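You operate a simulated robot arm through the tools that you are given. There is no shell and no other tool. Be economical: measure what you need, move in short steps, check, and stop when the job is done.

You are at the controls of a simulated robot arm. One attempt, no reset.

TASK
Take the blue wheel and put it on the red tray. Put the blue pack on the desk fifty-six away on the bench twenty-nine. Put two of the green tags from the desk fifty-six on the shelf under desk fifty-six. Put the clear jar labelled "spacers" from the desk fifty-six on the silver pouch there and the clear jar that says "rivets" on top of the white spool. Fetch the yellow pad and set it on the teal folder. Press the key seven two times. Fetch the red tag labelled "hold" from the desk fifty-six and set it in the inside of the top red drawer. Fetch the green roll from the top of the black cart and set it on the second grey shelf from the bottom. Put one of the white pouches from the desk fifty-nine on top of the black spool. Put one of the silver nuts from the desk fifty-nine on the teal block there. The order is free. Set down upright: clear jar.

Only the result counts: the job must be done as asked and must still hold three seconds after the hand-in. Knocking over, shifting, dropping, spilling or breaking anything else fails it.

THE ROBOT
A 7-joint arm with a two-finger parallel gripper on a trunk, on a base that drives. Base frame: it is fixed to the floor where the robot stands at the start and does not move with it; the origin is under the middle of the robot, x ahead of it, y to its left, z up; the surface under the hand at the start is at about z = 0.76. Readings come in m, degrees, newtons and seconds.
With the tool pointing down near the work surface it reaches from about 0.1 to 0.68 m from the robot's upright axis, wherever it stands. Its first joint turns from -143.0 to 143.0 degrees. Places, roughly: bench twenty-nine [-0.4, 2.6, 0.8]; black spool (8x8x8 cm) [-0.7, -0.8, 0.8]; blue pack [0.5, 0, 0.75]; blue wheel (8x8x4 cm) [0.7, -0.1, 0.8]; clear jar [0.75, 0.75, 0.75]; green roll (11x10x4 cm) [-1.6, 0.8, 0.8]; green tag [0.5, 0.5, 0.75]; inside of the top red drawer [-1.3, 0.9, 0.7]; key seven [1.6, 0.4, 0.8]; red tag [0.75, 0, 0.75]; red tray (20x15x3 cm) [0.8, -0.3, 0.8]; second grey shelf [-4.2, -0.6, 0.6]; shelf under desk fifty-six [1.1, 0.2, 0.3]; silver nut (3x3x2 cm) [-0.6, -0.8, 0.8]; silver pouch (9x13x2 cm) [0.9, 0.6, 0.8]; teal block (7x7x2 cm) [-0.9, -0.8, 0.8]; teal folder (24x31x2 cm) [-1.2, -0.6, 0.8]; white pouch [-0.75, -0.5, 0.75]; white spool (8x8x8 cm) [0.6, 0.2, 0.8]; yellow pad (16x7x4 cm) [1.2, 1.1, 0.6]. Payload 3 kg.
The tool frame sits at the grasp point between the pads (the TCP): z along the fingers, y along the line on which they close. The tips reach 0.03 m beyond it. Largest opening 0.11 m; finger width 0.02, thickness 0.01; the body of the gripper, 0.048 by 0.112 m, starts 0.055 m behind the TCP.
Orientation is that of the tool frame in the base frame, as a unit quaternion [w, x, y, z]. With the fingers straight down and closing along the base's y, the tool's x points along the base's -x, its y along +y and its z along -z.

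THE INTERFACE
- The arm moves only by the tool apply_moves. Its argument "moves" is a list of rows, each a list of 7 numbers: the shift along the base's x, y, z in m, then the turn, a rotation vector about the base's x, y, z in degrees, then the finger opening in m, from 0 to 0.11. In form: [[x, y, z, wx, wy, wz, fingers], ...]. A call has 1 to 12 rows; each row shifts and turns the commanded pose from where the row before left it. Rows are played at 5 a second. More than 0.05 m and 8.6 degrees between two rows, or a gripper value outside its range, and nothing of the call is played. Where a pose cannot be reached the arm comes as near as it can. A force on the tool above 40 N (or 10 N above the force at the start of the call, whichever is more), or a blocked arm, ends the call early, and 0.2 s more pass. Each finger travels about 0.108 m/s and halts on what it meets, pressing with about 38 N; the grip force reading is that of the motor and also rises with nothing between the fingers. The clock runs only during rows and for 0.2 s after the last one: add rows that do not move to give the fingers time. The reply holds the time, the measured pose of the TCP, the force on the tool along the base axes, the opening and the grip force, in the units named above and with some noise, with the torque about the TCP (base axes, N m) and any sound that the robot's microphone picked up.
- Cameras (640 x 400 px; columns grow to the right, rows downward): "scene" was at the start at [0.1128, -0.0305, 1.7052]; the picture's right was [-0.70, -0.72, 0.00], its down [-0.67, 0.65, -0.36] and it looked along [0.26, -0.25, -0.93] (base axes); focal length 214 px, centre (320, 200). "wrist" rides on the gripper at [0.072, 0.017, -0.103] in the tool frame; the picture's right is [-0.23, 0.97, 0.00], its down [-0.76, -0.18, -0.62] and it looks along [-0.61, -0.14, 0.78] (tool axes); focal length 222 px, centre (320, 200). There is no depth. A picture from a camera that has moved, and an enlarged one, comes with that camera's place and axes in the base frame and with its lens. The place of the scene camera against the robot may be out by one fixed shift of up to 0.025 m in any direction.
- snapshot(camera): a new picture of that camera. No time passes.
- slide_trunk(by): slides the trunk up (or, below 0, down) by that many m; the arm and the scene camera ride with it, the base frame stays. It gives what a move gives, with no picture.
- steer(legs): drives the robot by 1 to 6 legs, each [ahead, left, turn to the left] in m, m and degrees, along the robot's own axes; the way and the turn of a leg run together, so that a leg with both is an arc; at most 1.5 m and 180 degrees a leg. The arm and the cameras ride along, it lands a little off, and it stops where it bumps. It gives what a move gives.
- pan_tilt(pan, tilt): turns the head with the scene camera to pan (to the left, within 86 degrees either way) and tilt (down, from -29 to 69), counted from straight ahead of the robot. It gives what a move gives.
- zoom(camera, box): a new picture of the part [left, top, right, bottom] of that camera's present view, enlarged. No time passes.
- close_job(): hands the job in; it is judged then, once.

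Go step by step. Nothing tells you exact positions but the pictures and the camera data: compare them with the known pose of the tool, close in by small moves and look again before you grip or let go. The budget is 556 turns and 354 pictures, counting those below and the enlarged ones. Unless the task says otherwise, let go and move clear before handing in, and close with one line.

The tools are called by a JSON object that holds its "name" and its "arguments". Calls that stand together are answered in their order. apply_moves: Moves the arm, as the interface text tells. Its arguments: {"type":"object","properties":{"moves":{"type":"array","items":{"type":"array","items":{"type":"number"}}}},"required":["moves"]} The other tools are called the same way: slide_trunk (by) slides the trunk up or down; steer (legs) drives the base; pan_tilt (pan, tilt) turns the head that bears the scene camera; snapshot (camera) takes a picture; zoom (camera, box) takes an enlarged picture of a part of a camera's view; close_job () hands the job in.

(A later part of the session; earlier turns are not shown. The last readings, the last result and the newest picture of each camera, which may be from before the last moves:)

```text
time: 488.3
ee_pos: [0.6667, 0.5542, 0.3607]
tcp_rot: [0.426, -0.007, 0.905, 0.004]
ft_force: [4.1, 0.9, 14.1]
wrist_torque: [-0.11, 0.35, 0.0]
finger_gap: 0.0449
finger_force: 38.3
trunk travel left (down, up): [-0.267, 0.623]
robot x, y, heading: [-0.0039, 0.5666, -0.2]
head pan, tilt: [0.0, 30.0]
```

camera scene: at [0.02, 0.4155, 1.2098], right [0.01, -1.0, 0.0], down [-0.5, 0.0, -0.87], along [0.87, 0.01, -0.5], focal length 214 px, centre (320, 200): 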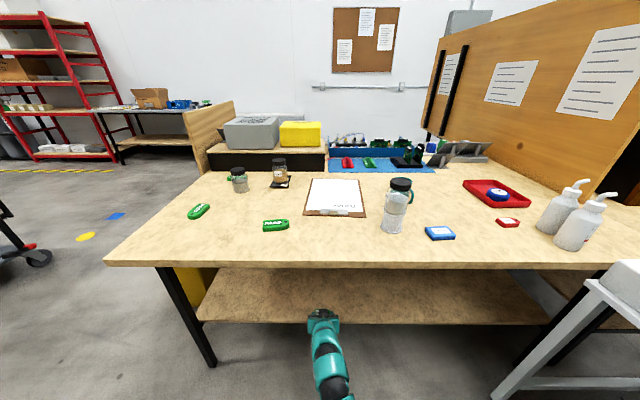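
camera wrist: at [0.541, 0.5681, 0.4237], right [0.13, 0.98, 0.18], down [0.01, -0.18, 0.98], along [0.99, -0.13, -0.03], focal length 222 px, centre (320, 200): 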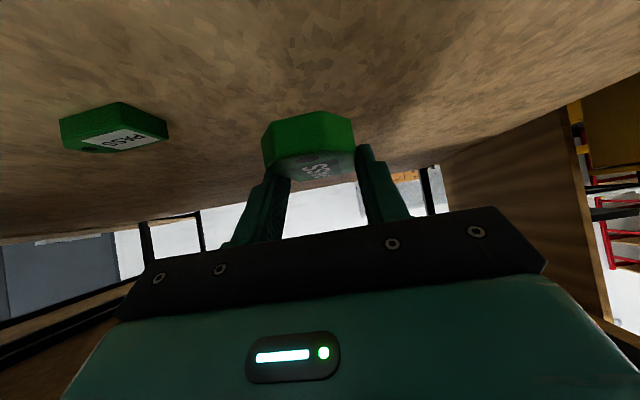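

{"name": "slide_trunk", "arguments": {"by": 0.003}}

{"name": "apply_moves", "arguments": {"moves": [[0, 0, 0, 0, 0, 0, 0.055], [0, 0, 0, 0, 0, 0, 0.07], [0, 0, 0, 0, 0, 0, 0.07]]}}

{"name": "slide_trunk", "arguments": {"by": 0.05}}

{"name": "snapshot", "arguments": {"camera": "wrist"}}

```text
time: 488.8
ee_pos: [0.6677, 0.5531, 0.3582]
tcp_rot: [0.424, -0.008, 0.906, 0.004]
ft_force: [0.0, -0.7, 6.2]
wrist_torque: [-0.02, -0.35, 0.0]
finger_gap: 0.0446
finger_force: 38.0
trunk travel left (down, up): [-0.27, 0.62]
robot x, y, heading: [-0.0007, 0.564, 0.1]
head pan, tilt: [0.0, 30.0]
```

```text
time: 489.6
ee_pos: [0.6669, 0.5533, 0.3588]
tcp_rot: [0.425, -0.007, 0.905, 0.004]
ft_force: [-0.5, 0.4, 0.4]
wrist_torque: [-0.01, 0.0, -0.01]
finger_gap: 0.07
finger_force: 0.0
trunk travel left (down, up): [-0.27, 0.62]
robot x, y, heading: [-0.0037, 0.5672, -0.0]
head pan, tilt: [0.0, 30.0]
```

```text
time: 490.6
ee_pos: [0.6668, 0.5533, 0.4099]
tcp_rot: [0.425, -0.007, 0.905, 0.004]
ft_force: [-0.3, -0.5, 0.4]
wrist_torque: [0.01, 0.01, 0.02]
finger_gap: 0.07
finger_force: 0.0
trunk travel left (down, up): [-0.32, 0.57]
robot x, y, heading: [-0.0039, 0.5657, -0.0]
head pan, tilt: [0.0, 30.0]
```

```text
135 pictures are left
camera wrist: at [0.541, 0.5681, 0.4217], right [0.13, 0.98, 0.18], down [0.01, -0.18, 0.98], along [0.99, -0.13, -0.03], focal length 222 px, centre (320, 200)
```

wrist: 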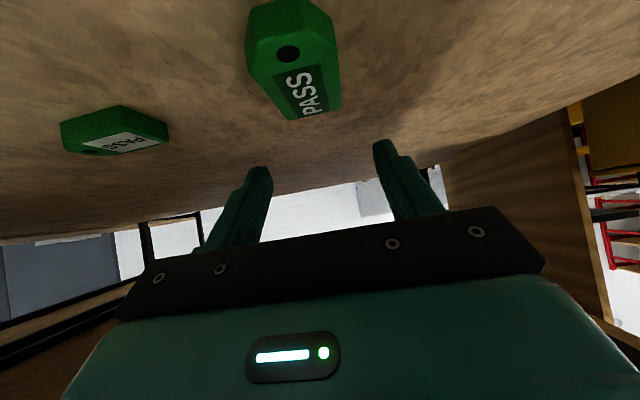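

Both tags are on the lower shelf. Next the blue pack.

{"name": "steer", "arguments": {"legs": [[-0.45, 0, 0]]}}

{"name": "slide_trunk", "arguments": {"by": 0.4}}

{"name": "slide_trunk", "arguments": {"by": 0.165}}

{"name": "steer", "arguments": {"legs": [[0, -0.51, 0], [0.28, 0, 0]]}}

{"name": "snapshot", "arguments": {"camera": "wrist"}}

```text
time: 493.3
ee_pos: [0.2181, 0.5556, 0.41]
tcp_rot: [0.424, -0.007, 0.906, 0.003]
ft_force: [0.1, -0.5, 0.0]
wrist_torque: [0.0, 0.03, 0.01]
finger_gap: 0.0699
finger_force: 0.2
trunk travel left (down, up): [-0.32, 0.57]
robot x, y, heading: [-0.4506, 0.5698, 0.0]
head pan, tilt: [0.0, 30.0]
```

```text
time: 497.1
ee_pos: [0.2192, 0.5548, 0.8094]
tcp_rot: [0.424, -0.007, 0.906, 0.004]
ft_force: [0.1, 0.6, -0.2]
wrist_torque: [0.01, 0.0, -0.01]
finger_gap: 0.0701
finger_force: 0.0
trunk travel left (down, up): [-0.72, 0.17]
robot x, y, heading: [-0.4567, 0.5686, -0.2]
head pan, tilt: [0.0, 30.0]
```

```text
time: 499.0
ee_pos: [0.22, 0.5542, 0.9753]
tcp_rot: [0.424, -0.007, 0.905, 0.004]
ft_force: [-0.4, 1.1, 0.8]
wrist_torque: [0.01, 0.01, 0.01]
finger_gap: 0.0699
finger_force: 0.1
trunk travel left (down, up): [-0.885, 0.005]
robot x, y, heading: [-0.4551, 0.567, -0.0]
head pan, tilt: [0.0, 30.0]
```

```text
time: 503.5
ee_pos: [0.5063, 0.0526, 0.9745]
tcp_rot: [0.424, -0.008, 0.906, 0.004]
ft_force: [0.1, -0.3, -0.7]
wrist_torque: [-0.01, -0.02, -0.03]
finger_gap: 0.07
finger_force: 0.0
trunk travel left (down, up): [-0.885, 0.005]
robot x, y, heading: [-0.1686, 0.0596, 0.1]
head pan, tilt: [0.0, 30.0]
```

```text
134 pictures are left
camera wrist: at [0.379, 0.0661, 0.9864], right [0.13, 0.98, 0.18], down [0.01, -0.18, 0.98], along [0.99, -0.12, -0.04], focal length 222 px, centre (320, 200)
```

wrist: 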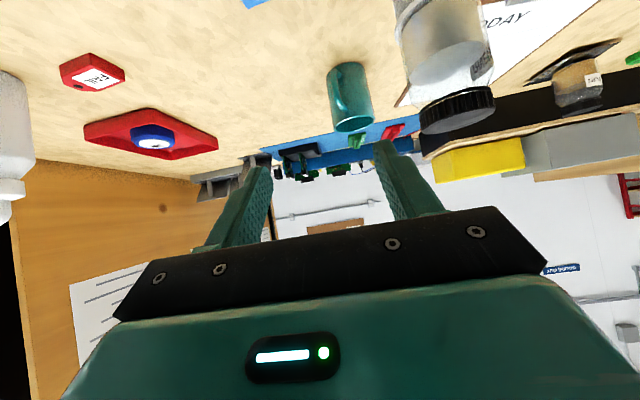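

{"name": "apply_moves", "arguments": {"moves": [[0, 0, 0, 0, 8.3, 0, 0.11], [0, 0, 0, 0, 8.3, 0, 0.11], [0, 0, 0, 0, 8.3, 0, 0.11], [0, 0, 0, 0, 8.3, 0, 0.11], [0, 0, 0, 0, 8.3, 0, 0.11], [0, 0, 0, 0, 8.7, 0, 0.11]]}}

{"name": "snapshot", "arguments": {"camera": "wrist"}}

```text
refused: row 6 steps farther than a row can; nothing moved
```

```text
133 pictures are left
camera wrist: at [0.379, 0.0661, 0.9864], right [0.13, 0.98, 0.18], down [0.01, -0.18, 0.98], along [0.99, -0.12, -0.04], focal length 222 px, centre (320, 200)
```

wrist: 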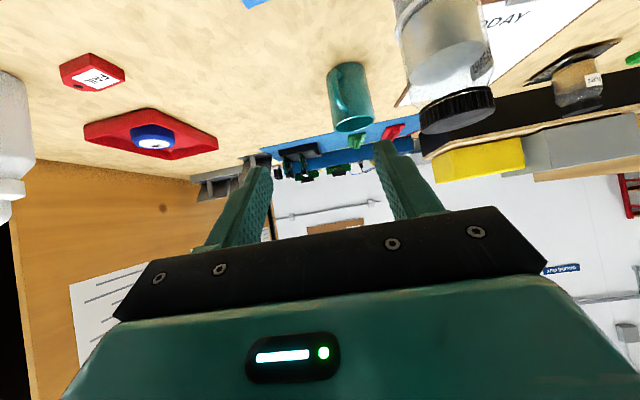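

{"name": "apply_moves", "arguments": {"moves": [[0, 0, 0, 0, 8.3, 0, 0.11], [0, 0, 0, 0, 8.3, 0, 0.11], [0, 0, 0, 0, 8.3, 0, 0.11], [0, 0, 0, 0, 8.3, 0, 0.11], [0, 0, 0, 0, 8.3, 0, 0.11], [0, 0, 0, 0, 8.3, 0, 0.11]]}}

{"name": "snapshot", "arguments": {"camera": "wrist"}}

```text
time: 504.9
ee_pos: [0.505, 0.0518, 0.973]
tcp_rot: [0.002, -0.006, 1.0, 0.008]
ft_force: [0.1, 1.2, -0.5]
wrist_torque: [0.0, 0.0, -0.02]
finger_gap: 0.11
finger_force: 0.0
trunk travel left (down, up): [-0.885, 0.005]
robot x, y, heading: [-0.163, 0.0612, -0.0]
head pan, tilt: [0.0, 30.0]
```

```text
132 pictures are left
camera wrist: at [0.4324, 0.0661, 1.079], right [0.22, 0.98, 0.02], down [0.76, -0.18, 0.62], along [0.61, -0.12, -0.78], focal length 222 px, centre (320, 200)
```

wrist: 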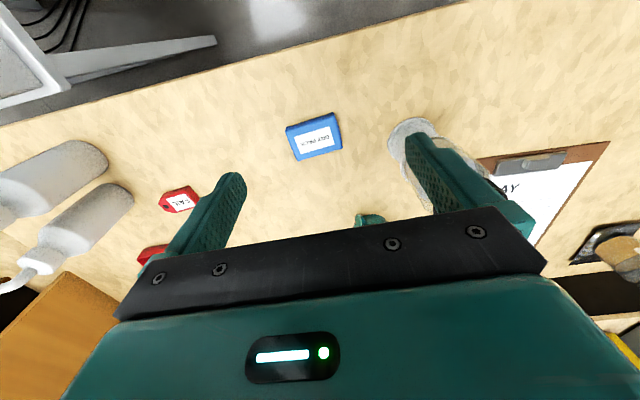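

{"name": "steer", "arguments": {"legs": [[0.05, -0.012, 0]]}}

{"name": "slide_trunk", "arguments": {"by": -0.12}}

{"name": "snapshot", "arguments": {"camera": "wrist"}}

```text
time: 505.9
ee_pos: [0.5565, 0.0388, 0.9738]
tcp_rot: [0.003, -0.006, 1.0, 0.008]
ft_force: [0.5, -0.1, -0.6]
wrist_torque: [0.05, 0.03, -0.03]
finger_gap: 0.11
finger_force: 0.0
trunk travel left (down, up): [-0.885, 0.005]
robot x, y, heading: [-0.1195, 0.0506, -0.0]
head pan, tilt: [0.0, 30.0]
```

```text
time: 507.4
ee_pos: [0.5542, 0.0384, 0.8553]
tcp_rot: [0.004, -0.005, 1.0, 0.008]
ft_force: [0.5, 0.1, 0.3]
wrist_torque: [-0.01, -0.03, 0.03]
finger_gap: 0.1104
finger_force: 0.0
trunk travel left (down, up): [-0.765, 0.125]
robot x, y, heading: [-0.1187, 0.0477, 0.4]
head pan, tilt: [0.0, 30.0]
```

```text
131 pictures are left
camera wrist: at [0.4812, 0.0536, 0.9592], right [0.22, 0.98, 0.02], down [0.76, -0.18, 0.63], along [0.61, -0.12, -0.78], focal length 222 px, centre (320, 200)
```

wrist: 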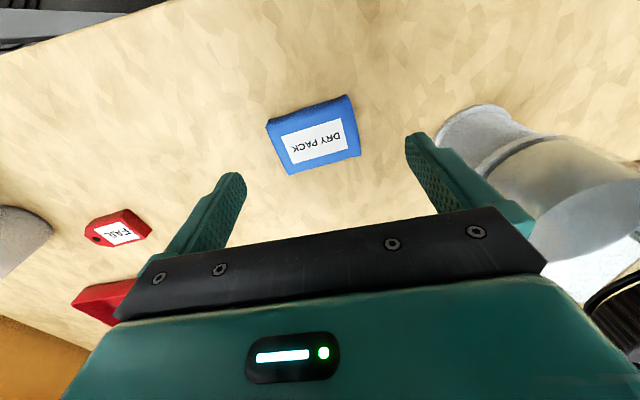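

{"name": "apply_moves", "arguments": {"moves": [[0.002, -0.002, 0, -0.5, 0, 0, 0.095], [0, 0, 0, 0, 0, 0, 0.095]]}}

{"name": "slide_trunk", "arguments": {"by": -0.062}}

{"name": "apply_moves", "arguments": {"moves": [[0, 0, 0, 0, 0, 0, 0.07], [0, 0, 0, 0, 0, 0, 0.03], [0, 0, 0, 0, 0, 0, 0.0], [0, 0, 0, 0, 0, 0, 0.0], [0, 0, 0, 0, 0, 0, 0.0]]}}

{"name": "snapshot", "arguments": {"camera": "wrist"}}

```text
time: 508.0
ee_pos: [0.5562, 0.0359, 0.8529]
tcp_rot: [0.004, -0.006, 1.0, 0.003]
ft_force: [-0.6, -0.4, -0.7]
wrist_torque: [-0.01, 0.0, 0.0]
finger_gap: 0.0953
finger_force: 0.0
trunk travel left (down, up): [-0.765, 0.125]
robot x, y, heading: [-0.1164, 0.0473, -0.1]
head pan, tilt: [0.0, 30.0]
```

```text
time: 509.0
ee_pos: [0.5568, 0.0368, 0.7919]
tcp_rot: [0.004, -0.005, 1.0, 0.004]
ft_force: [0.3, 0.1, -0.1]
wrist_torque: [0.01, 0.0, 0.04]
finger_gap: 0.0948
finger_force: 0.0
trunk travel left (down, up): [-0.703, 0.187]
robot x, y, heading: [-0.1172, 0.0501, 0.4]
head pan, tilt: [0.0, 30.0]
```

```text
time: 510.2
ee_pos: [0.5562, 0.0366, 0.7925]
tcp_rot: [0.004, -0.006, 1.0, 0.004]
ft_force: [0.6, 0.3, 1.8]
wrist_torque: [-0.05, -0.02, 0.03]
finger_gap: 0.075
finger_force: 37.6
trunk travel left (down, up): [-0.703, 0.187]
robot x, y, heading: [-0.1152, 0.0483, 0.3]
head pan, tilt: [0.0, 30.0]
```

```text
130 pictures are left
camera wrist: at [0.483, 0.0525, 0.8967], right [0.22, 0.98, 0.01], down [0.76, -0.17, 0.63], along [0.61, -0.13, -0.78], focal length 222 px, centre (320, 200)
```

wrist: 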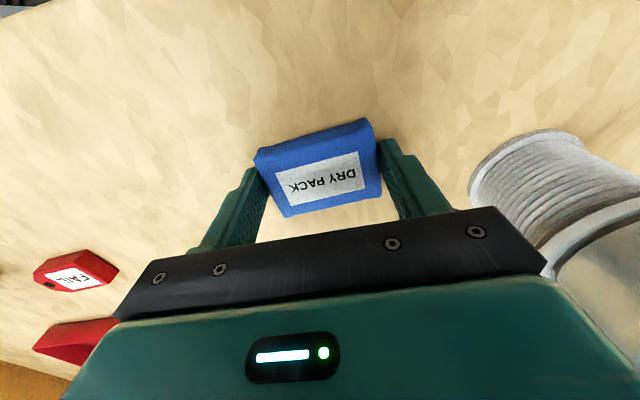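

{"name": "slide_trunk", "arguments": {"by": 0.03}}

{"name": "slide_trunk", "arguments": {"by": 0.15}}

{"name": "steer", "arguments": {"legs": [[-0.3, 0, 0], [0, 1.3, 0], [0, 0, 90]]}}

{"name": "pan_tilt", "arguments": {"pan": 0, "tilt": 45}}

{"name": "snapshot", "arguments": {"camera": "scene"}}

{"name": "snapshot", "arguments": {"camera": "wrist"}}

```text
time: 510.9
ee_pos: [0.5557, 0.037, 0.8207]
tcp_rot: [0.003, -0.005, 1.0, 0.003]
ft_force: [-0.1, -0.2, -0.4]
wrist_torque: [-0.01, 0.0, 0.0]
finger_gap: 0.0749
finger_force: 38.1
trunk travel left (down, up): [-0.733, 0.157]
robot x, y, heading: [-0.1171, 0.0465, 0.1]
head pan, tilt: [0.0, 30.0]
```

```text
time: 512.7
ee_pos: [0.5564, 0.0373, 0.9706]
tcp_rot: [0.004, -0.006, 1.0, 0.003]
ft_force: [0.3, -0.1, -1.2]
wrist_torque: [-0.01, -0.01, -0.01]
finger_gap: 0.0749
finger_force: 37.7
trunk travel left (down, up): [-0.883, 0.007]
robot x, y, heading: [-0.1198, 0.0484, -0.1]
head pan, tilt: [0.0, 30.0]
```

```text
time: 524.8
ee_pos: [-0.4337, 2.0278, 0.9722]
tcp_rot: [0.0, 0.723, -0.691, -0.006]
ft_force: [0.9, -0.2, -0.3]
wrist_torque: [-0.04, 0.0, -0.01]
finger_gap: 0.0736
finger_force: 38.1
trunk travel left (down, up): [-0.883, 0.007]
robot x, y, heading: [-0.4221, 1.356, 92.0]
head pan, tilt: [0.0, 30.0]
```

```text
time: 525.6
ee_pos: [-0.433, 2.0285, 0.9722]
tcp_rot: [0.0, 0.722, -0.692, -0.005]
ft_force: [0.7, -0.7, -1.4]
wrist_torque: [-0.01, 0.02, 0.04]
finger_gap: 0.0741
finger_force: 38.0
trunk travel left (down, up): [-0.883, 0.007]
robot x, y, heading: [-0.4197, 1.3539, 91.9]
head pan, tilt: [0.0, 45.0]
```

```text
129 pictures are left
camera scene: at [-0.4365, 1.5245, 1.7802], right [1.0, 0.03, 0.0], down [0.02, -0.71, -0.71], along [-0.02, 0.71, -0.71], focal length 214 px, centre (320, 200)
```

scene: 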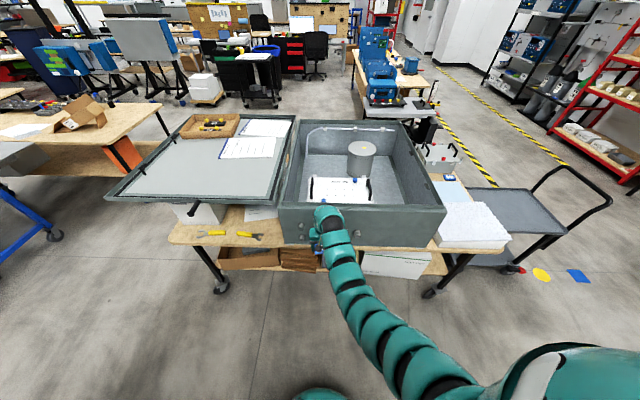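

```text
128 pictures are left
camera wrist: at [-0.4458, 1.9538, 1.0766], right [-0.98, 0.19, 0.01], down [0.15, 0.76, 0.63], along [0.11, 0.62, -0.78], focal length 222 px, centre (320, 200)
```

wrist: 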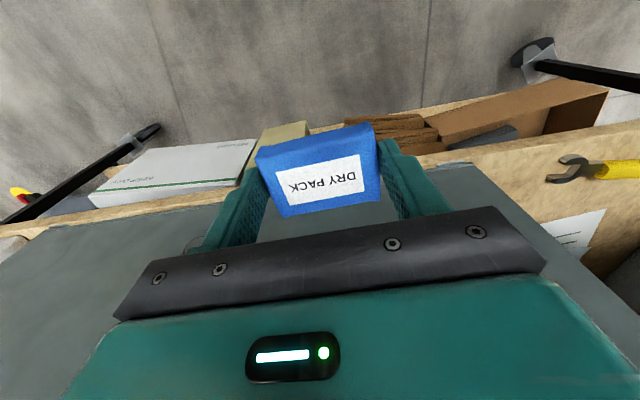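

{"name": "zoom", "arguments": {"camera": "scene", "box": [150, 180, 350, 305]}}

{"name": "zoom", "arguments": {"camera": "scene", "box": [400, 170, 560, 290]}}

```text
3.20 times, centred on (250, 242) of scene
camera zoom: at [-0.4365, 1.5245, 1.7802], right [1.0, 0.03, 0.0], down [0.02, -0.71, -0.71], along [-0.02, 0.71, -0.71], focal length 686 px, centre (544, 64)
```

zoom: 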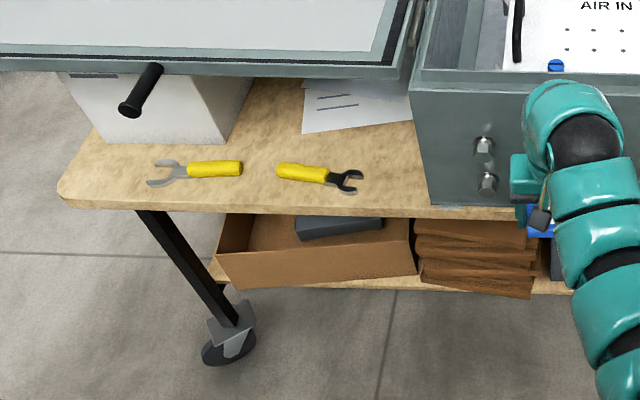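

```text
3.33 times, centred on (480, 230) of scene
camera zoom: at [-0.4365, 1.5245, 1.7802], right [1.0, 0.03, 0.0], down [0.02, -0.71, -0.71], along [-0.02, 0.71, -0.71], focal length 715 px, centre (-213, 100)
```

zoom: 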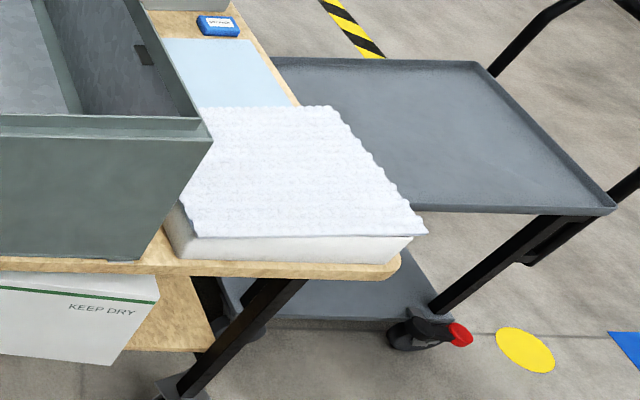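

The bench has free wood at its front-left end, left of the pliers (x≈-1.24). I swing the arm to the left while still clear of the bench and approach.

{"name": "steer", "arguments": {"legs": [[0, 0.42, -2]]}}

{"name": "apply_moves", "arguments": {"moves": [[-0.045, 0, 0, 0, 0, 0, 0], [-0.045, -0.01, 0, 0, 0, 0, 0], [-0.045, -0.015, 0, 0, 0, 0, 0], [-0.045, -0.015, 0, 0, 0, 0, 0], [-0.045, -0.02, 0, 0, 0, 0, 0], [-0.045, -0.02, 0, 0, 0, 0, 0], [-0.04, -0.02, 0, 0, 0, 0, 0], [-0.03, -0.02, 0, 0, 0, 0, 0]]}}

{"name": "snapshot", "arguments": {"camera": "scene"}}

```text
time: 528.1
ee_pos: [-0.8305, 2.0206, 0.9716]
tcp_rot: [-0.001, 0.71, -0.704, -0.004]
ft_force: [0.1, -0.1, -1.2]
wrist_torque: [-0.01, 0.0, -0.02]
finger_gap: 0.0739
finger_force: 38.2
trunk travel left (down, up): [-0.883, 0.007]
robot x, y, heading: [-0.8422, 1.3498, 89.7]
head pan, tilt: [0.0, 45.0]
```

```text
time: 529.9
ee_pos: [-1.1445, 1.9102, 0.9718]
tcp_rot: [0.0, 0.71, -0.704, -0.006]
ft_force: [0.5, 0.9, -1.0]
wrist_torque: [-0.03, 0.01, 0.04]
finger_gap: 0.074
finger_force: 38.3
out of reach, approached as far as the arm can: row 8
trunk travel left (down, up): [-0.883, 0.007]
robot x, y, heading: [-0.8441, 1.3429, 90.1]
head pan, tilt: [0.0, 45.0]
```

```text
125 pictures are left
camera scene: at [-0.8492, 1.5182, 1.7801], right [1.0, 0.0, 0.0], down [0.0, -0.71, -0.71], along [0.0, 0.71, -0.71], focal length 214 px, centre (320, 200)
```

scene: 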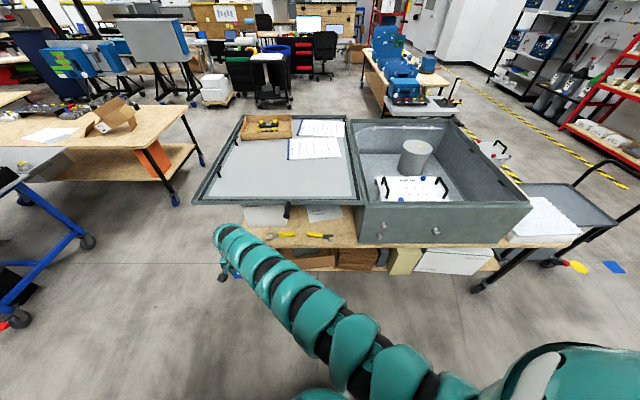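

{"name": "zoom", "arguments": {"camera": "scene", "box": [190, 180, 390, 290]}}

{"name": "snapshot", "arguments": {"camera": "wrist"}}

```text
3.20 times, centred on (290, 235) of scene
camera zoom: at [-0.8492, 1.5182, 1.7801], right [1.0, 0.0, 0.0], down [0.0, -0.71, -0.71], along [0.0, 0.71, -0.71], focal length 686 px, centre (416, 88)
```

zoom: 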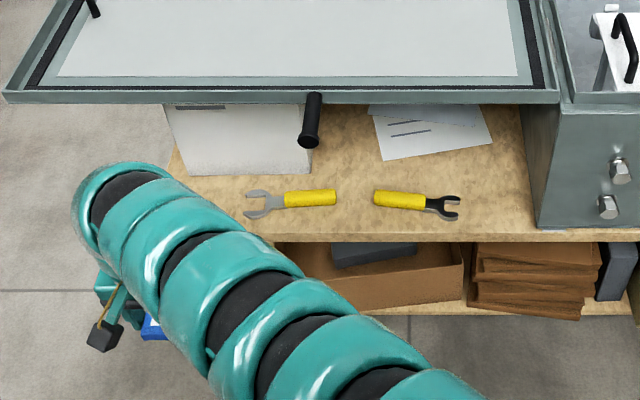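

```text
123 pictures are left
camera wrist: at [-1.1597, 1.837, 1.0772], right [-0.98, 0.22, 0.01], down [0.18, 0.76, 0.63], along [0.13, 0.61, -0.78], focal length 222 px, centre (320, 200)
```

wrist: 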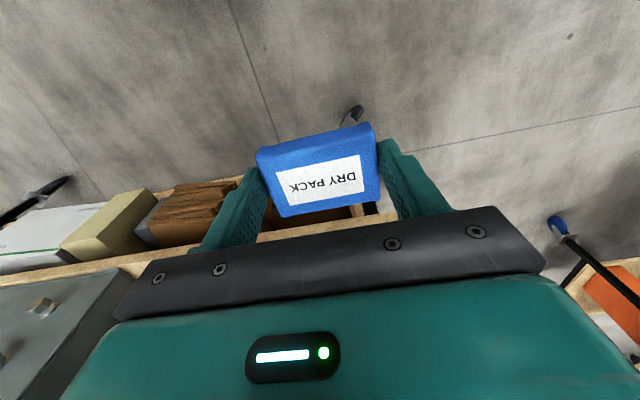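

All free wood on the bench lies under the overhanging lid (z≈1.05), so a vertical hand won't fit. I will set the pack down near the left edge of desk 56 and re-grip it with a pitched hand from the left side.

{"name": "steer", "arguments": {"legs": [[0, 0, -90], [0.85, 0, 0], [0, -0.72, 0]]}}

{"name": "snapshot", "arguments": {"camera": "wrist"}}

```text
time: 541.8
ee_pos: [0.5593, 0.9103, 0.9721]
tcp_rot: [0.003, 0.004, 1.0, 0.003]
ft_force: [0.4, 0.0, -0.2]
wrist_torque: [0.0, -0.01, 0.0]
finger_gap: 0.0742
finger_force: 38.1
trunk travel left (down, up): [-0.883, 0.007]
robot x, y, heading: [-0.009, 0.6185, -1.3]
head pan, tilt: [0.0, 45.0]
```

```text
122 pictures are left
camera wrist: at [0.4859, 0.9275, 1.077], right [0.24, 0.97, 0.01], down [0.76, -0.19, 0.63], along [0.61, -0.14, -0.78], focal length 222 px, centre (320, 200)
```

wrist: 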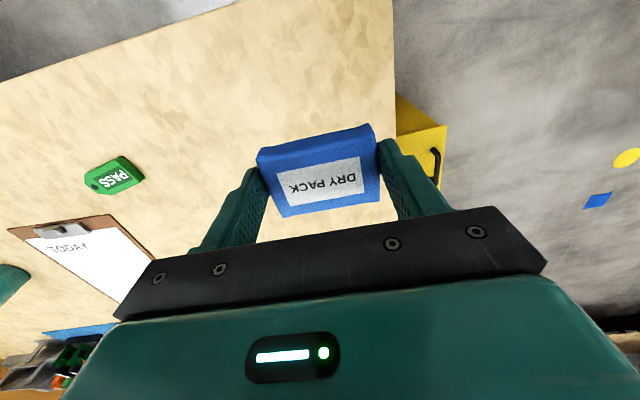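

{"name": "slide_trunk", "arguments": {"by": -0.172}}

{"name": "slide_trunk", "arguments": {"by": -0.009}}

```text
time: 543.7
ee_pos: [0.5584, 0.912, 0.8001]
tcp_rot: [0.003, 0.005, 1.0, 0.004]
ft_force: [-0.4, -0.8, -0.9]
wrist_torque: [-0.03, -0.04, 0.03]
finger_gap: 0.074
finger_force: 37.7
trunk travel left (down, up): [-0.711, 0.179]
robot x, y, heading: [-0.0031, 0.6209, -0.9]
head pan, tilt: [0.0, 45.0]
```

```text
time: 544.3
ee_pos: [0.5595, 0.9107, 0.7925]
tcp_rot: [0.005, 0.005, 1.0, 0.003]
ft_force: [0.2, -0.8, 9.6]
wrist_torque: [-0.37, -0.05, -0.02]
finger_gap: 0.0738
finger_force: 37.7
trunk travel left (down, up): [-0.702, 0.188]
robot x, y, heading: [-0.0114, 0.619, -1.3]
head pan, tilt: [0.0, 45.0]
```

{"name": "apply_moves", "arguments": {"moves": [[0, 0, 0, 0, 0, 0, 0.085], [0, 0, 0, 0, 0, 0, 0.095], [0, 0, 0, 0, 0, 0, 0.095]]}}

{"name": "slide_trunk", "arguments": {"by": 0.185}}

{"name": "snapshot", "arguments": {"camera": "wrist"}}

```text
time: 545.1
ee_pos: [0.5581, 0.9107, 0.7914]
tcp_rot: [0.003, 0.004, 1.0, 0.004]
ft_force: [-0.5, -0.2, 0.5]
wrist_torque: [0.0, -0.02, -0.01]
finger_gap: 0.0948
finger_force: 0.0
trunk travel left (down, up): [-0.702, 0.188]
robot x, y, heading: [-0.0054, 0.6231, -1.1]
head pan, tilt: [0.0, 45.0]
```

```text
time: 547.1
ee_pos: [0.5582, 0.912, 0.9755]
tcp_rot: [0.003, 0.004, 1.0, 0.003]
ft_force: [0.3, 0.0, 0.7]
wrist_torque: [0.0, 0.04, -0.03]
finger_gap: 0.0952
finger_force: 0.0
trunk travel left (down, up): [-0.887, 0.003]
robot x, y, heading: [-0.0101, 0.6214, -1.2]
head pan, tilt: [0.0, 45.0]
```

```text
121 pictures are left
camera wrist: at [0.4859, 0.9278, 1.0808], right [0.24, 0.97, 0.01], down [0.76, -0.19, 0.63], along [0.61, -0.14, -0.78], focal length 222 px, centre (320, 200)
```

wrist: 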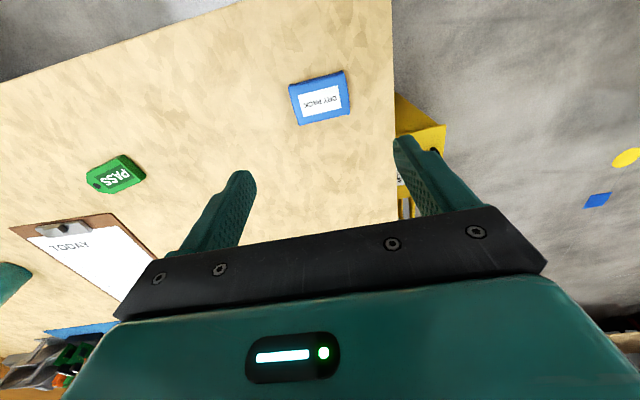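

{"name": "steer", "arguments": {"legs": [[-0.4, 0, 1.2], [0, 0.95, 0]]}}

{"name": "apply_moves", "arguments": {"moves": [[0, 0, 0, 0, -8.3, 0, 0.09], [0, 0, 0, 0, -8.3, 0, 0.09], [0, 0, 0, 0, -8.3, 0, 0.09], [0, 0, 0, 0, -8.3, 0, 0.09], [0, 0, 0, 0, -8.3, 0, 0.09], [0, 0, 0, 0, -8.3, 0, 0.09]]}}

{"name": "steer", "arguments": {"legs": [[0, 0, -90], [0, 0.6, 0]]}}

{"name": "snapshot", "arguments": {"camera": "wrist"}}

```text
time: 554.2
ee_pos: [0.154, 1.8629, 0.9764]
tcp_rot: [0.003, 0.001, 1.0, 0.003]
ft_force: [-0.1, 0.1, 0.9]
wrist_torque: [-0.05, -0.03, 0.02]
finger_gap: 0.0951
finger_force: 0.1
trunk travel left (down, up): [-0.887, 0.003]
robot x, y, heading: [-0.4073, 1.5654, -0.6]
head pan, tilt: [0.0, 45.0]
```

```text
time: 555.6
ee_pos: [0.1555, 1.8632, 0.9788]
tcp_rot: [0.426, -0.001, 0.905, 0.004]
ft_force: [-1.2, 0.0, -0.6]
wrist_torque: [0.03, -0.03, -0.02]
finger_gap: 0.0902
finger_force: 0.1
trunk travel left (down, up): [-0.887, 0.003]
robot x, y, heading: [-0.4132, 1.5681, -0.8]
head pan, tilt: [0.0, 45.0]
```

```text
time: 562.9
ee_pos: [0.4948, 0.9972, 0.9759]
tcp_rot: [0.303, 0.639, 0.641, -0.298]
ft_force: [0.0, -0.5, 0.0]
wrist_torque: [0.02, -0.03, -0.04]
finger_gap: 0.0897
finger_force: 0.0
trunk travel left (down, up): [-0.887, 0.003]
robot x, y, heading: [0.1981, 1.56, -90.5]
head pan, tilt: [0.0, 45.0]
```

```text
120 pictures are left
camera wrist: at [0.511, 1.1234, 0.9886], right [0.97, -0.14, 0.18], down [-0.18, -0.01, 0.98], along [-0.13, -0.99, -0.03], focal length 222 px, centre (320, 200)
```

wrist: 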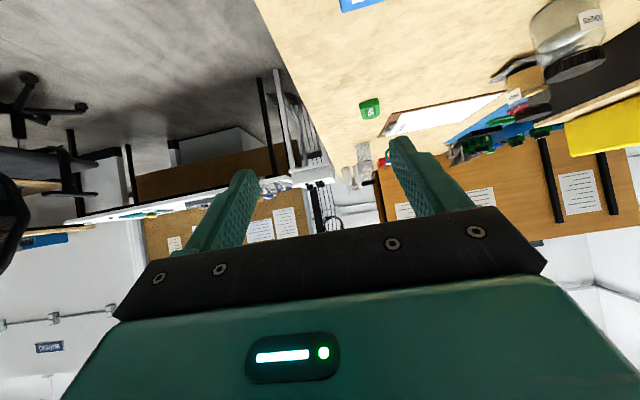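

{"name": "steer", "arguments": {"legs": [[0.04, 0.065, 0.4]]}}

{"name": "slide_trunk", "arguments": {"by": -0.11}}

{"name": "snapshot", "arguments": {"camera": "wrist"}}

```text
time: 563.9
ee_pos: [0.565, 0.9575, 0.9762]
tcp_rot: [0.304, 0.636, 0.644, -0.296]
ft_force: [0.3, 0.3, -0.6]
wrist_torque: [0.01, 0.04, 0.03]
finger_gap: 0.09
finger_force: 0.0
trunk travel left (down, up): [-0.887, 0.003]
robot x, y, heading: [0.2623, 1.5214, -90.2]
head pan, tilt: [0.0, 45.0]
```

```text
time: 565.3
ee_pos: [0.5647, 0.9594, 0.8661]
tcp_rot: [0.304, 0.636, 0.644, -0.295]
ft_force: [0.0, -0.1, -0.1]
wrist_torque: [0.03, 0.0, -0.01]
finger_gap: 0.0902
finger_force: 0.0
trunk travel left (down, up): [-0.777, 0.113]
robot x, y, heading: [0.2651, 1.5266, -90.2]
head pan, tilt: [0.0, 45.0]
```

```text
119 pictures are left
camera wrist: at [0.5794, 1.0854, 0.879], right [0.97, -0.13, 0.18], down [-0.18, -0.01, 0.98], along [-0.13, -0.99, -0.03], focal length 222 px, centre (320, 200)
```

wrist: 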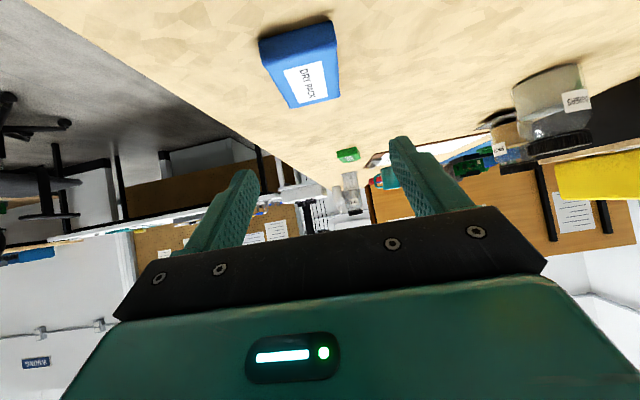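

{"name": "steer", "arguments": {"legs": [[0.03, 0, 0]]}}

{"name": "slide_trunk", "arguments": {"by": -0.07}}

{"name": "snapshot", "arguments": {"camera": "wrist"}}

```text
time: 566.1
ee_pos: [0.5652, 0.9282, 0.8654]
tcp_rot: [0.303, 0.637, 0.644, -0.295]
ft_force: [-0.9, -0.5, 0.6]
wrist_torque: [0.02, 0.03, -0.02]
finger_gap: 0.0901
finger_force: 0.0
trunk travel left (down, up): [-0.777, 0.113]
robot x, y, heading: [0.2598, 1.4921, -89.8]
head pan, tilt: [0.0, 45.0]
```

```text
time: 567.2
ee_pos: [0.5645, 0.931, 0.797]
tcp_rot: [0.305, 0.636, 0.644, -0.297]
ft_force: [-0.4, 1.0, -0.5]
wrist_torque: [0.01, 0.03, -0.03]
finger_gap: 0.09
finger_force: 0.0
trunk travel left (down, up): [-0.707, 0.183]
robot x, y, heading: [0.2613, 1.4941, -90.1]
head pan, tilt: [0.0, 45.0]
```

```text
118 pictures are left
camera wrist: at [0.5794, 1.0558, 0.809], right [0.97, -0.13, 0.18], down [-0.18, -0.01, 0.98], along [-0.13, -0.99, -0.03], focal length 222 px, centre (320, 200)
```

wrist: 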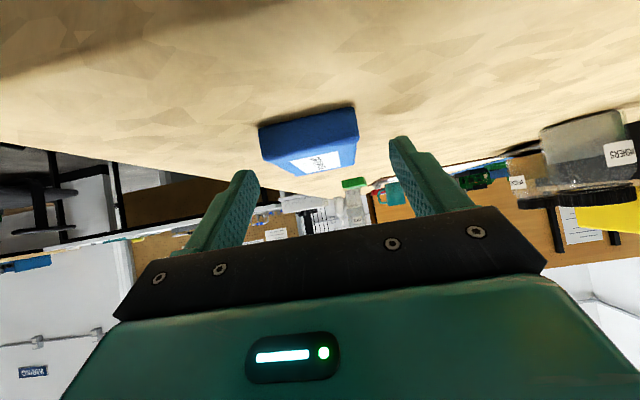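

{"name": "slide_trunk", "arguments": {"by": -0.007}}

{"name": "apply_moves", "arguments": {"moves": [[0, 0, 0, 0, 0, 0, 0.06], [0, 0, 0, 0, 0, 0, 0.03], [0, 0, 0, 0, 0, 0, 0.0], [0, 0, 0, 0, 0, 0, 0.0], [0, 0, 0, 0, 0, 0, 0.0]]}}

{"name": "slide_trunk", "arguments": {"by": 0.04}}

{"name": "snapshot", "arguments": {"camera": "wrist"}}

```text
time: 567.8
ee_pos: [0.5642, 0.9293, 0.7885]
tcp_rot: [0.304, 0.636, 0.644, -0.296]
ft_force: [-1.0, -1.4, 0.1]
wrist_torque: [0.0, 0.01, 0.0]
finger_gap: 0.0901
finger_force: 0.0
trunk travel left (down, up): [-0.7, 0.19]
robot x, y, heading: [0.2585, 1.4959, -90.1]
head pan, tilt: [0.0, 45.0]
```

```text
time: 569.0
ee_pos: [0.5654, 0.9303, 0.7896]
tcp_rot: [0.304, 0.637, 0.644, -0.296]
ft_force: [0.3, 0.4, 0.4]
wrist_torque: [0.01, 0.01, -0.01]
finger_gap: 0.0513
finger_force: 38.0
trunk travel left (down, up): [-0.7, 0.19]
robot x, y, heading: [0.2646, 1.4921, -90.4]
head pan, tilt: [0.0, 45.0]
```

```text
time: 569.8
ee_pos: [0.5642, 0.9297, 0.8293]
tcp_rot: [0.304, 0.637, 0.644, -0.296]
ft_force: [0.5, 0.6, -0.2]
wrist_torque: [0.0, -0.01, -0.02]
finger_gap: 0.0511
finger_force: 38.4
trunk travel left (down, up): [-0.74, 0.15]
robot x, y, heading: [0.2614, 1.4922, -90.6]
head pan, tilt: [0.0, 45.0]
```

```text
117 pictures are left
camera wrist: at [0.5793, 1.0556, 0.8418], right [0.97, -0.13, 0.18], down [-0.18, -0.01, 0.98], along [-0.13, -0.99, -0.03], focal length 222 px, centre (320, 200)
```

wrist: 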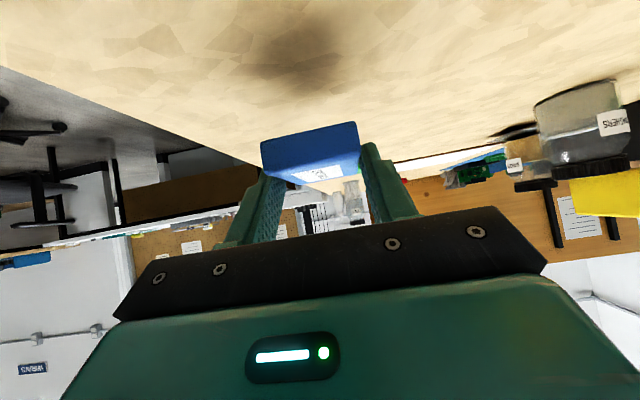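

Pack re-gripped with a pitched hand. Now drive to the bench and slide it in under the lid, right of the pliers.

{"name": "steer", "arguments": {"legs": [[-0.2, 0, 0.5], [0, -0.75, 0], [0.33, 0, 0], [0, 0, 180]]}}

{"name": "snapshot", "arguments": {"camera": "wrist"}}

{"name": "snapshot", "arguments": {"camera": "scene"}}

```text
time: 584.2
ee_pos: [-0.8004, 1.932, 0.8301]
tcp_rot: [-0.295, 0.646, -0.635, -0.305]
ft_force: [0.4, 0.2, -0.1]
wrist_torque: [-0.01, 0.01, -0.01]
finger_gap: 0.0515
finger_force: 38.2
trunk travel left (down, up): [-0.74, 0.15]
robot x, y, heading: [-0.495, 1.37, 90.2]
head pan, tilt: [0.0, 45.0]
```

```text
116 pictures are left
camera wrist: at [-0.8143, 1.8057, 0.8418], right [-0.98, 0.13, 0.18], down [0.18, 0.01, 0.98], along [0.12, 0.99, -0.03], focal length 222 px, centre (320, 200)
```

wrist: 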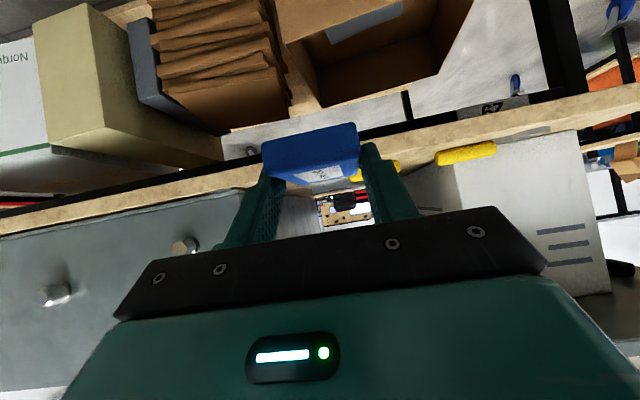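

```text
115 pictures are left
camera scene: at [-0.5035, 1.5402, 1.6372], right [1.0, 0.0, 0.0], down [0.0, -0.71, -0.71], along [0.0, 0.71, -0.71], focal length 214 px, centre (320, 200)
```

scene: 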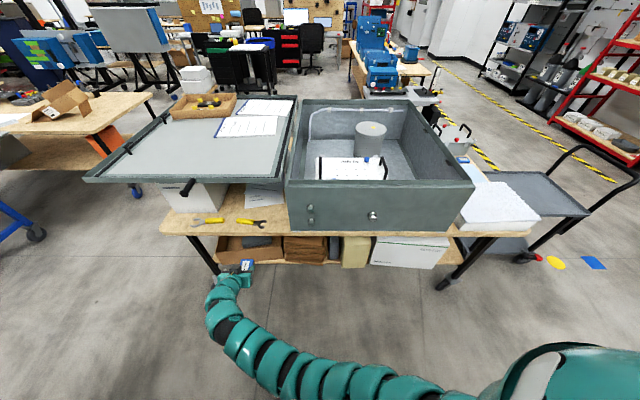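

{"name": "zoom", "arguments": {"camera": "scene", "box": [160, 170, 320, 270]}}

```text
4.00 times, centred on (240, 220) of scene
camera zoom: at [-0.5035, 1.5402, 1.6372], right [1.0, 0.0, 0.0], down [0.0, -0.71, -0.71], along [0.0, 0.71, -0.71], focal length 858 px, centre (640, 120)
```

zoom: 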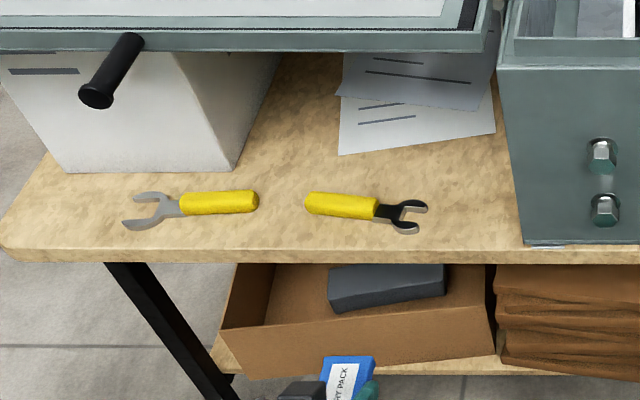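

{"name": "slide_trunk", "arguments": {"by": 0.035}}

{"name": "steer", "arguments": {"legs": [[0.1, -0.088, 0]]}}

{"name": "snapshot", "arguments": {"camera": "wrist"}}

{"name": "zoom", "arguments": {"camera": "scene", "box": [160, 170, 320, 270]}}

```text
time: 585.0
ee_pos: [-0.7999, 1.9313, 0.8654]
tcp_rot: [-0.295, 0.646, -0.635, -0.304]
ft_force: [0.7, -0.1, -1.5]
wrist_torque: [0.0, 0.01, 0.03]
finger_gap: 0.0514
finger_force: 37.4
trunk travel left (down, up): [-0.775, 0.115]
robot x, y, heading: [-0.4939, 1.37, 90.3]
head pan, tilt: [0.0, 45.0]
```

```text
time: 586.3
ee_pos: [-0.7121, 2.0325, 0.8645]
tcp_rot: [-0.295, 0.645, -0.635, -0.305]
ft_force: [-0.1, 0.2, -0.2]
wrist_torque: [-0.03, 0.01, 0.03]
finger_gap: 0.0513
finger_force: 37.8
trunk travel left (down, up): [-0.775, 0.115]
robot x, y, heading: [-0.4095, 1.4703, 90.2]
head pan, tilt: [0.0, 45.0]
```

```text
113 pictures are left
camera wrist: at [-0.7253, 1.906, 0.8767], right [-0.98, 0.12, 0.18], down [0.18, 0.01, 0.98], along [0.12, 0.99, -0.04], focal length 222 px, centre (320, 200)
```

wrist: 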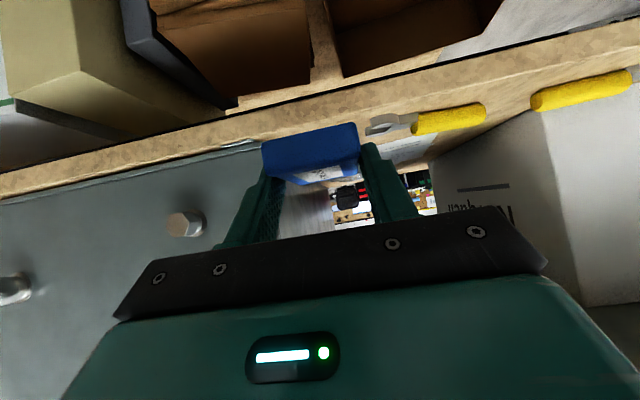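

```text
4.00 times, centred on (240, 220) of scene
camera zoom: at [-0.4136, 1.6414, 1.672], right [1.0, 0.01, 0.0], down [0.0, -0.71, -0.71], along [0.0, 0.71, -0.71], focal length 858 px, centre (640, 120)
```

zoom: 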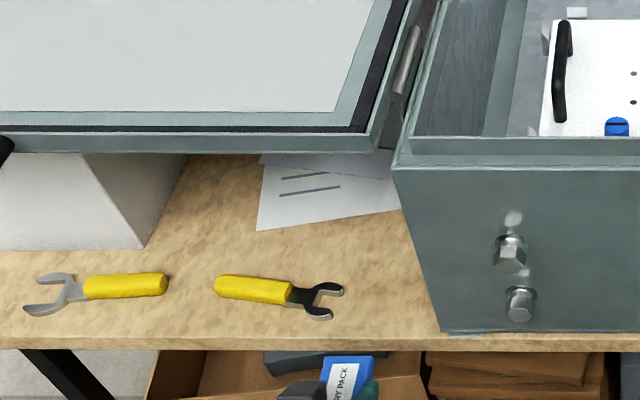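

{"name": "steer", "arguments": {"legs": [[0.1, -0.012, -0.2]]}}

{"name": "snapshot", "arguments": {"camera": "wrist"}}

{"name": "snapshot", "arguments": {"camera": "scene"}}

```text
time: 587.5
ee_pos: [-0.6988, 2.1346, 0.8644]
tcp_rot: [-0.296, 0.646, -0.634, -0.306]
ft_force: [0.4, 0.0, -0.7]
wrist_torque: [0.0, -0.01, 0.0]
finger_gap: 0.0512
finger_force: 38.3
trunk travel left (down, up): [-0.775, 0.115]
robot x, y, heading: [-0.3953, 1.57, 90.3]
head pan, tilt: [0.0, 45.0]
```

```text
111 pictures are left
camera wrist: at [-0.7133, 2.0081, 0.8763], right [-0.98, 0.13, 0.18], down [0.18, 0.01, 0.98], along [0.12, 0.99, -0.04], focal length 222 px, centre (320, 200)
```

wrist: 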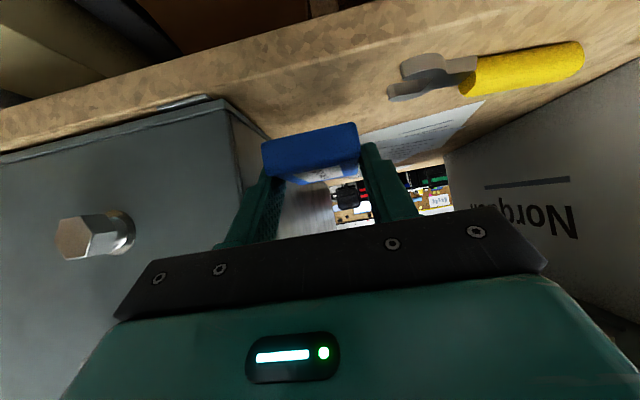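

```text
110 pictures are left
camera scene: at [-0.4028, 1.7431, 1.6719], right [1.0, 0.0, 0.0], down [0.0, -0.71, -0.71], along [0.0, 0.71, -0.71], focal length 214 px, centre (320, 200)
```

scene: 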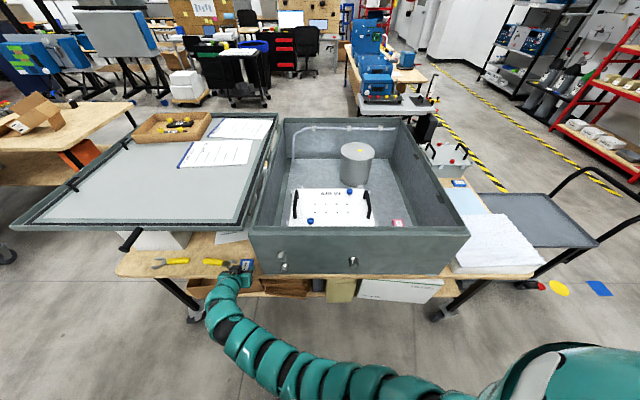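

{"name": "steer", "arguments": {"legs": [[0.08, 0, 0]]}}

{"name": "slide_trunk", "arguments": {"by": -0.03}}

{"name": "snapshot", "arguments": {"camera": "wrist"}}

```text
time: 588.6
ee_pos: [-0.6979, 2.2157, 0.8639]
tcp_rot: [-0.296, 0.645, -0.635, -0.304]
ft_force: [-0.5, 1.1, -0.1]
wrist_torque: [0.0, -0.01, -0.01]
finger_gap: 0.0515
finger_force: 38.3
trunk travel left (down, up): [-0.775, 0.115]
robot x, y, heading: [-0.3948, 1.6511, 90.0]
head pan, tilt: [0.0, 45.0]
```

```text
time: 589.3
ee_pos: [-0.6984, 2.215, 0.835]
tcp_rot: [-0.296, 0.644, -0.636, -0.305]
ft_force: [-1.0, -0.1, -0.2]
wrist_torque: [0.03, 0.01, 0.0]
finger_gap: 0.051
finger_force: 37.4
trunk travel left (down, up): [-0.745, 0.145]
robot x, y, heading: [-0.3949, 1.6516, 89.9]
head pan, tilt: [0.0, 45.0]
```

```text
109 pictures are left
camera wrist: at [-0.7128, 2.0884, 0.847], right [-0.98, 0.13, 0.18], down [0.18, 0.01, 0.98], along [0.12, 0.99, -0.03], focal length 222 px, centre (320, 200)
```

wrist: 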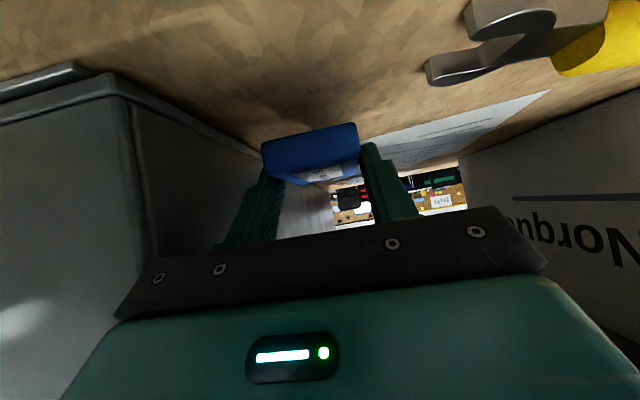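

{"name": "slide_trunk", "arguments": {"by": -0.015}}

{"name": "slide_trunk", "arguments": {"by": -0.008}}

```text
time: 589.9
ee_pos: [-0.6984, 2.2153, 0.8191]
tcp_rot: [-0.295, 0.645, -0.635, -0.305]
ft_force: [0.4, 0.9, -0.2]
wrist_torque: [-0.01, -0.03, 0.0]
finger_gap: 0.0513
finger_force: 38.1
trunk travel left (down, up): [-0.73, 0.16]
robot x, y, heading: [-0.3941, 1.6482, 90.1]
head pan, tilt: [0.0, 45.0]
```

```text
time: 590.5
ee_pos: [-0.6987, 2.214, 0.8124]
tcp_rot: [-0.297, 0.645, -0.635, -0.305]
ft_force: [0.3, -0.5, -1.0]
wrist_torque: [-0.04, 0.02, 0.03]
finger_gap: 0.0512
finger_force: 37.2
trunk travel left (down, up): [-0.722, 0.168]
robot x, y, heading: [-0.3949, 1.6497, 90.1]
head pan, tilt: [0.0, 45.0]
```

{"name": "slide_trunk", "arguments": {"by": -0.01}}

{"name": "snapshot", "arguments": {"camera": "wrist"}}

```text
time: 591.1
ee_pos: [-0.6997, 2.2156, 0.8074]
tcp_rot: [-0.297, 0.643, -0.635, -0.31]
ft_force: [-2.7, 1.6, 33.2]
wrist_torque: [0.44, -0.04, 0.0]
finger_gap: 0.0516
finger_force: 38.1
trunk travel left (down, up): [-0.712, 0.178]
robot x, y, heading: [-0.3959, 1.6515, 90.2]
head pan, tilt: [0.0, 45.0]
```

```text
108 pictures are left
camera wrist: at [-0.7132, 2.0889, 0.8186], right [-0.97, 0.13, 0.19], down [0.19, 0.0, 0.98], along [0.12, 0.99, -0.03], focal length 222 px, centre (320, 200)
```

wrist: 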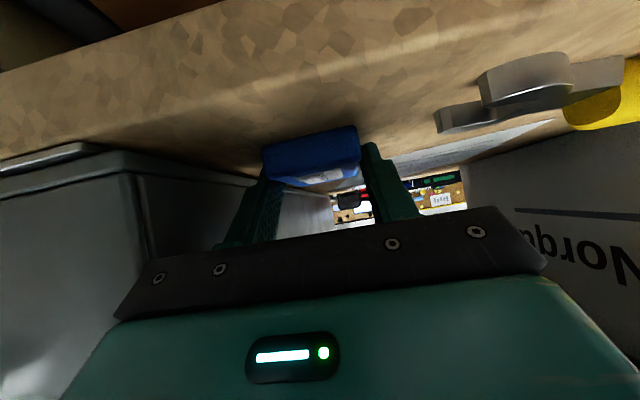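

{"name": "slide_trunk", "arguments": {"by": 0.005}}

{"name": "apply_moves", "arguments": {"moves": [[0, 0, 0, 0, 0, 0, 0.058], [0, 0, 0, 0, 0, 0, 0.065], [0, 0, 0, 0, 0, 0, 0.065]]}}

{"name": "slide_trunk", "arguments": {"by": 0.045}}

{"name": "snapshot", "arguments": {"camera": "wrist"}}

```text
time: 591.6
ee_pos: [-0.6978, 2.2145, 0.8071]
tcp_rot: [-0.297, 0.644, -0.636, -0.305]
ft_force: [-3.5, 4.1, 18.9]
wrist_torque: [0.92, 0.02, 0.21]
finger_gap: 0.0513
finger_force: 38.0
trunk travel left (down, up): [-0.717, 0.173]
robot x, y, heading: [-0.3969, 1.653, 90.1]
head pan, tilt: [0.0, 45.0]
```

```text
time: 592.4
ee_pos: [-0.6993, 2.215, 0.808]
tcp_rot: [-0.296, 0.645, -0.635, -0.306]
ft_force: [-13.0, 0.7, 16.2]
wrist_torque: [0.29, -0.19, 0.2]
finger_gap: 0.0586
finger_force: 0.1
trunk travel left (down, up): [-0.717, 0.173]
robot x, y, heading: [-0.3931, 1.6513, 90.1]
head pan, tilt: [0.0, 45.0]
```

```text
time: 593.3
ee_pos: [-0.6978, 2.2144, 0.8515]
tcp_rot: [-0.296, 0.644, -0.636, -0.305]
ft_force: [-0.5, -0.2, 0.9]
wrist_torque: [-0.02, -0.2, -0.08]
finger_gap: 0.0649
finger_force: 0.1
trunk travel left (down, up): [-0.762, 0.128]
robot x, y, heading: [-0.3935, 1.6524, 90.0]
head pan, tilt: [0.0, 45.0]
```

```text
107 pictures are left
camera wrist: at [-0.7121, 2.0887, 0.8639], right [-0.98, 0.13, 0.18], down [0.18, 0.01, 0.98], along [0.13, 0.99, -0.03], focal length 222 px, centre (320, 200)
```

wrist: 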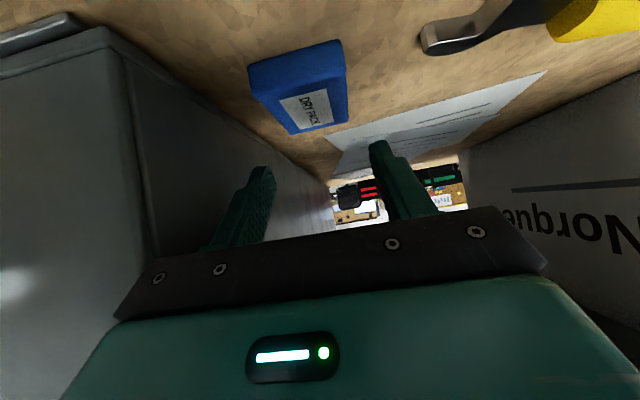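

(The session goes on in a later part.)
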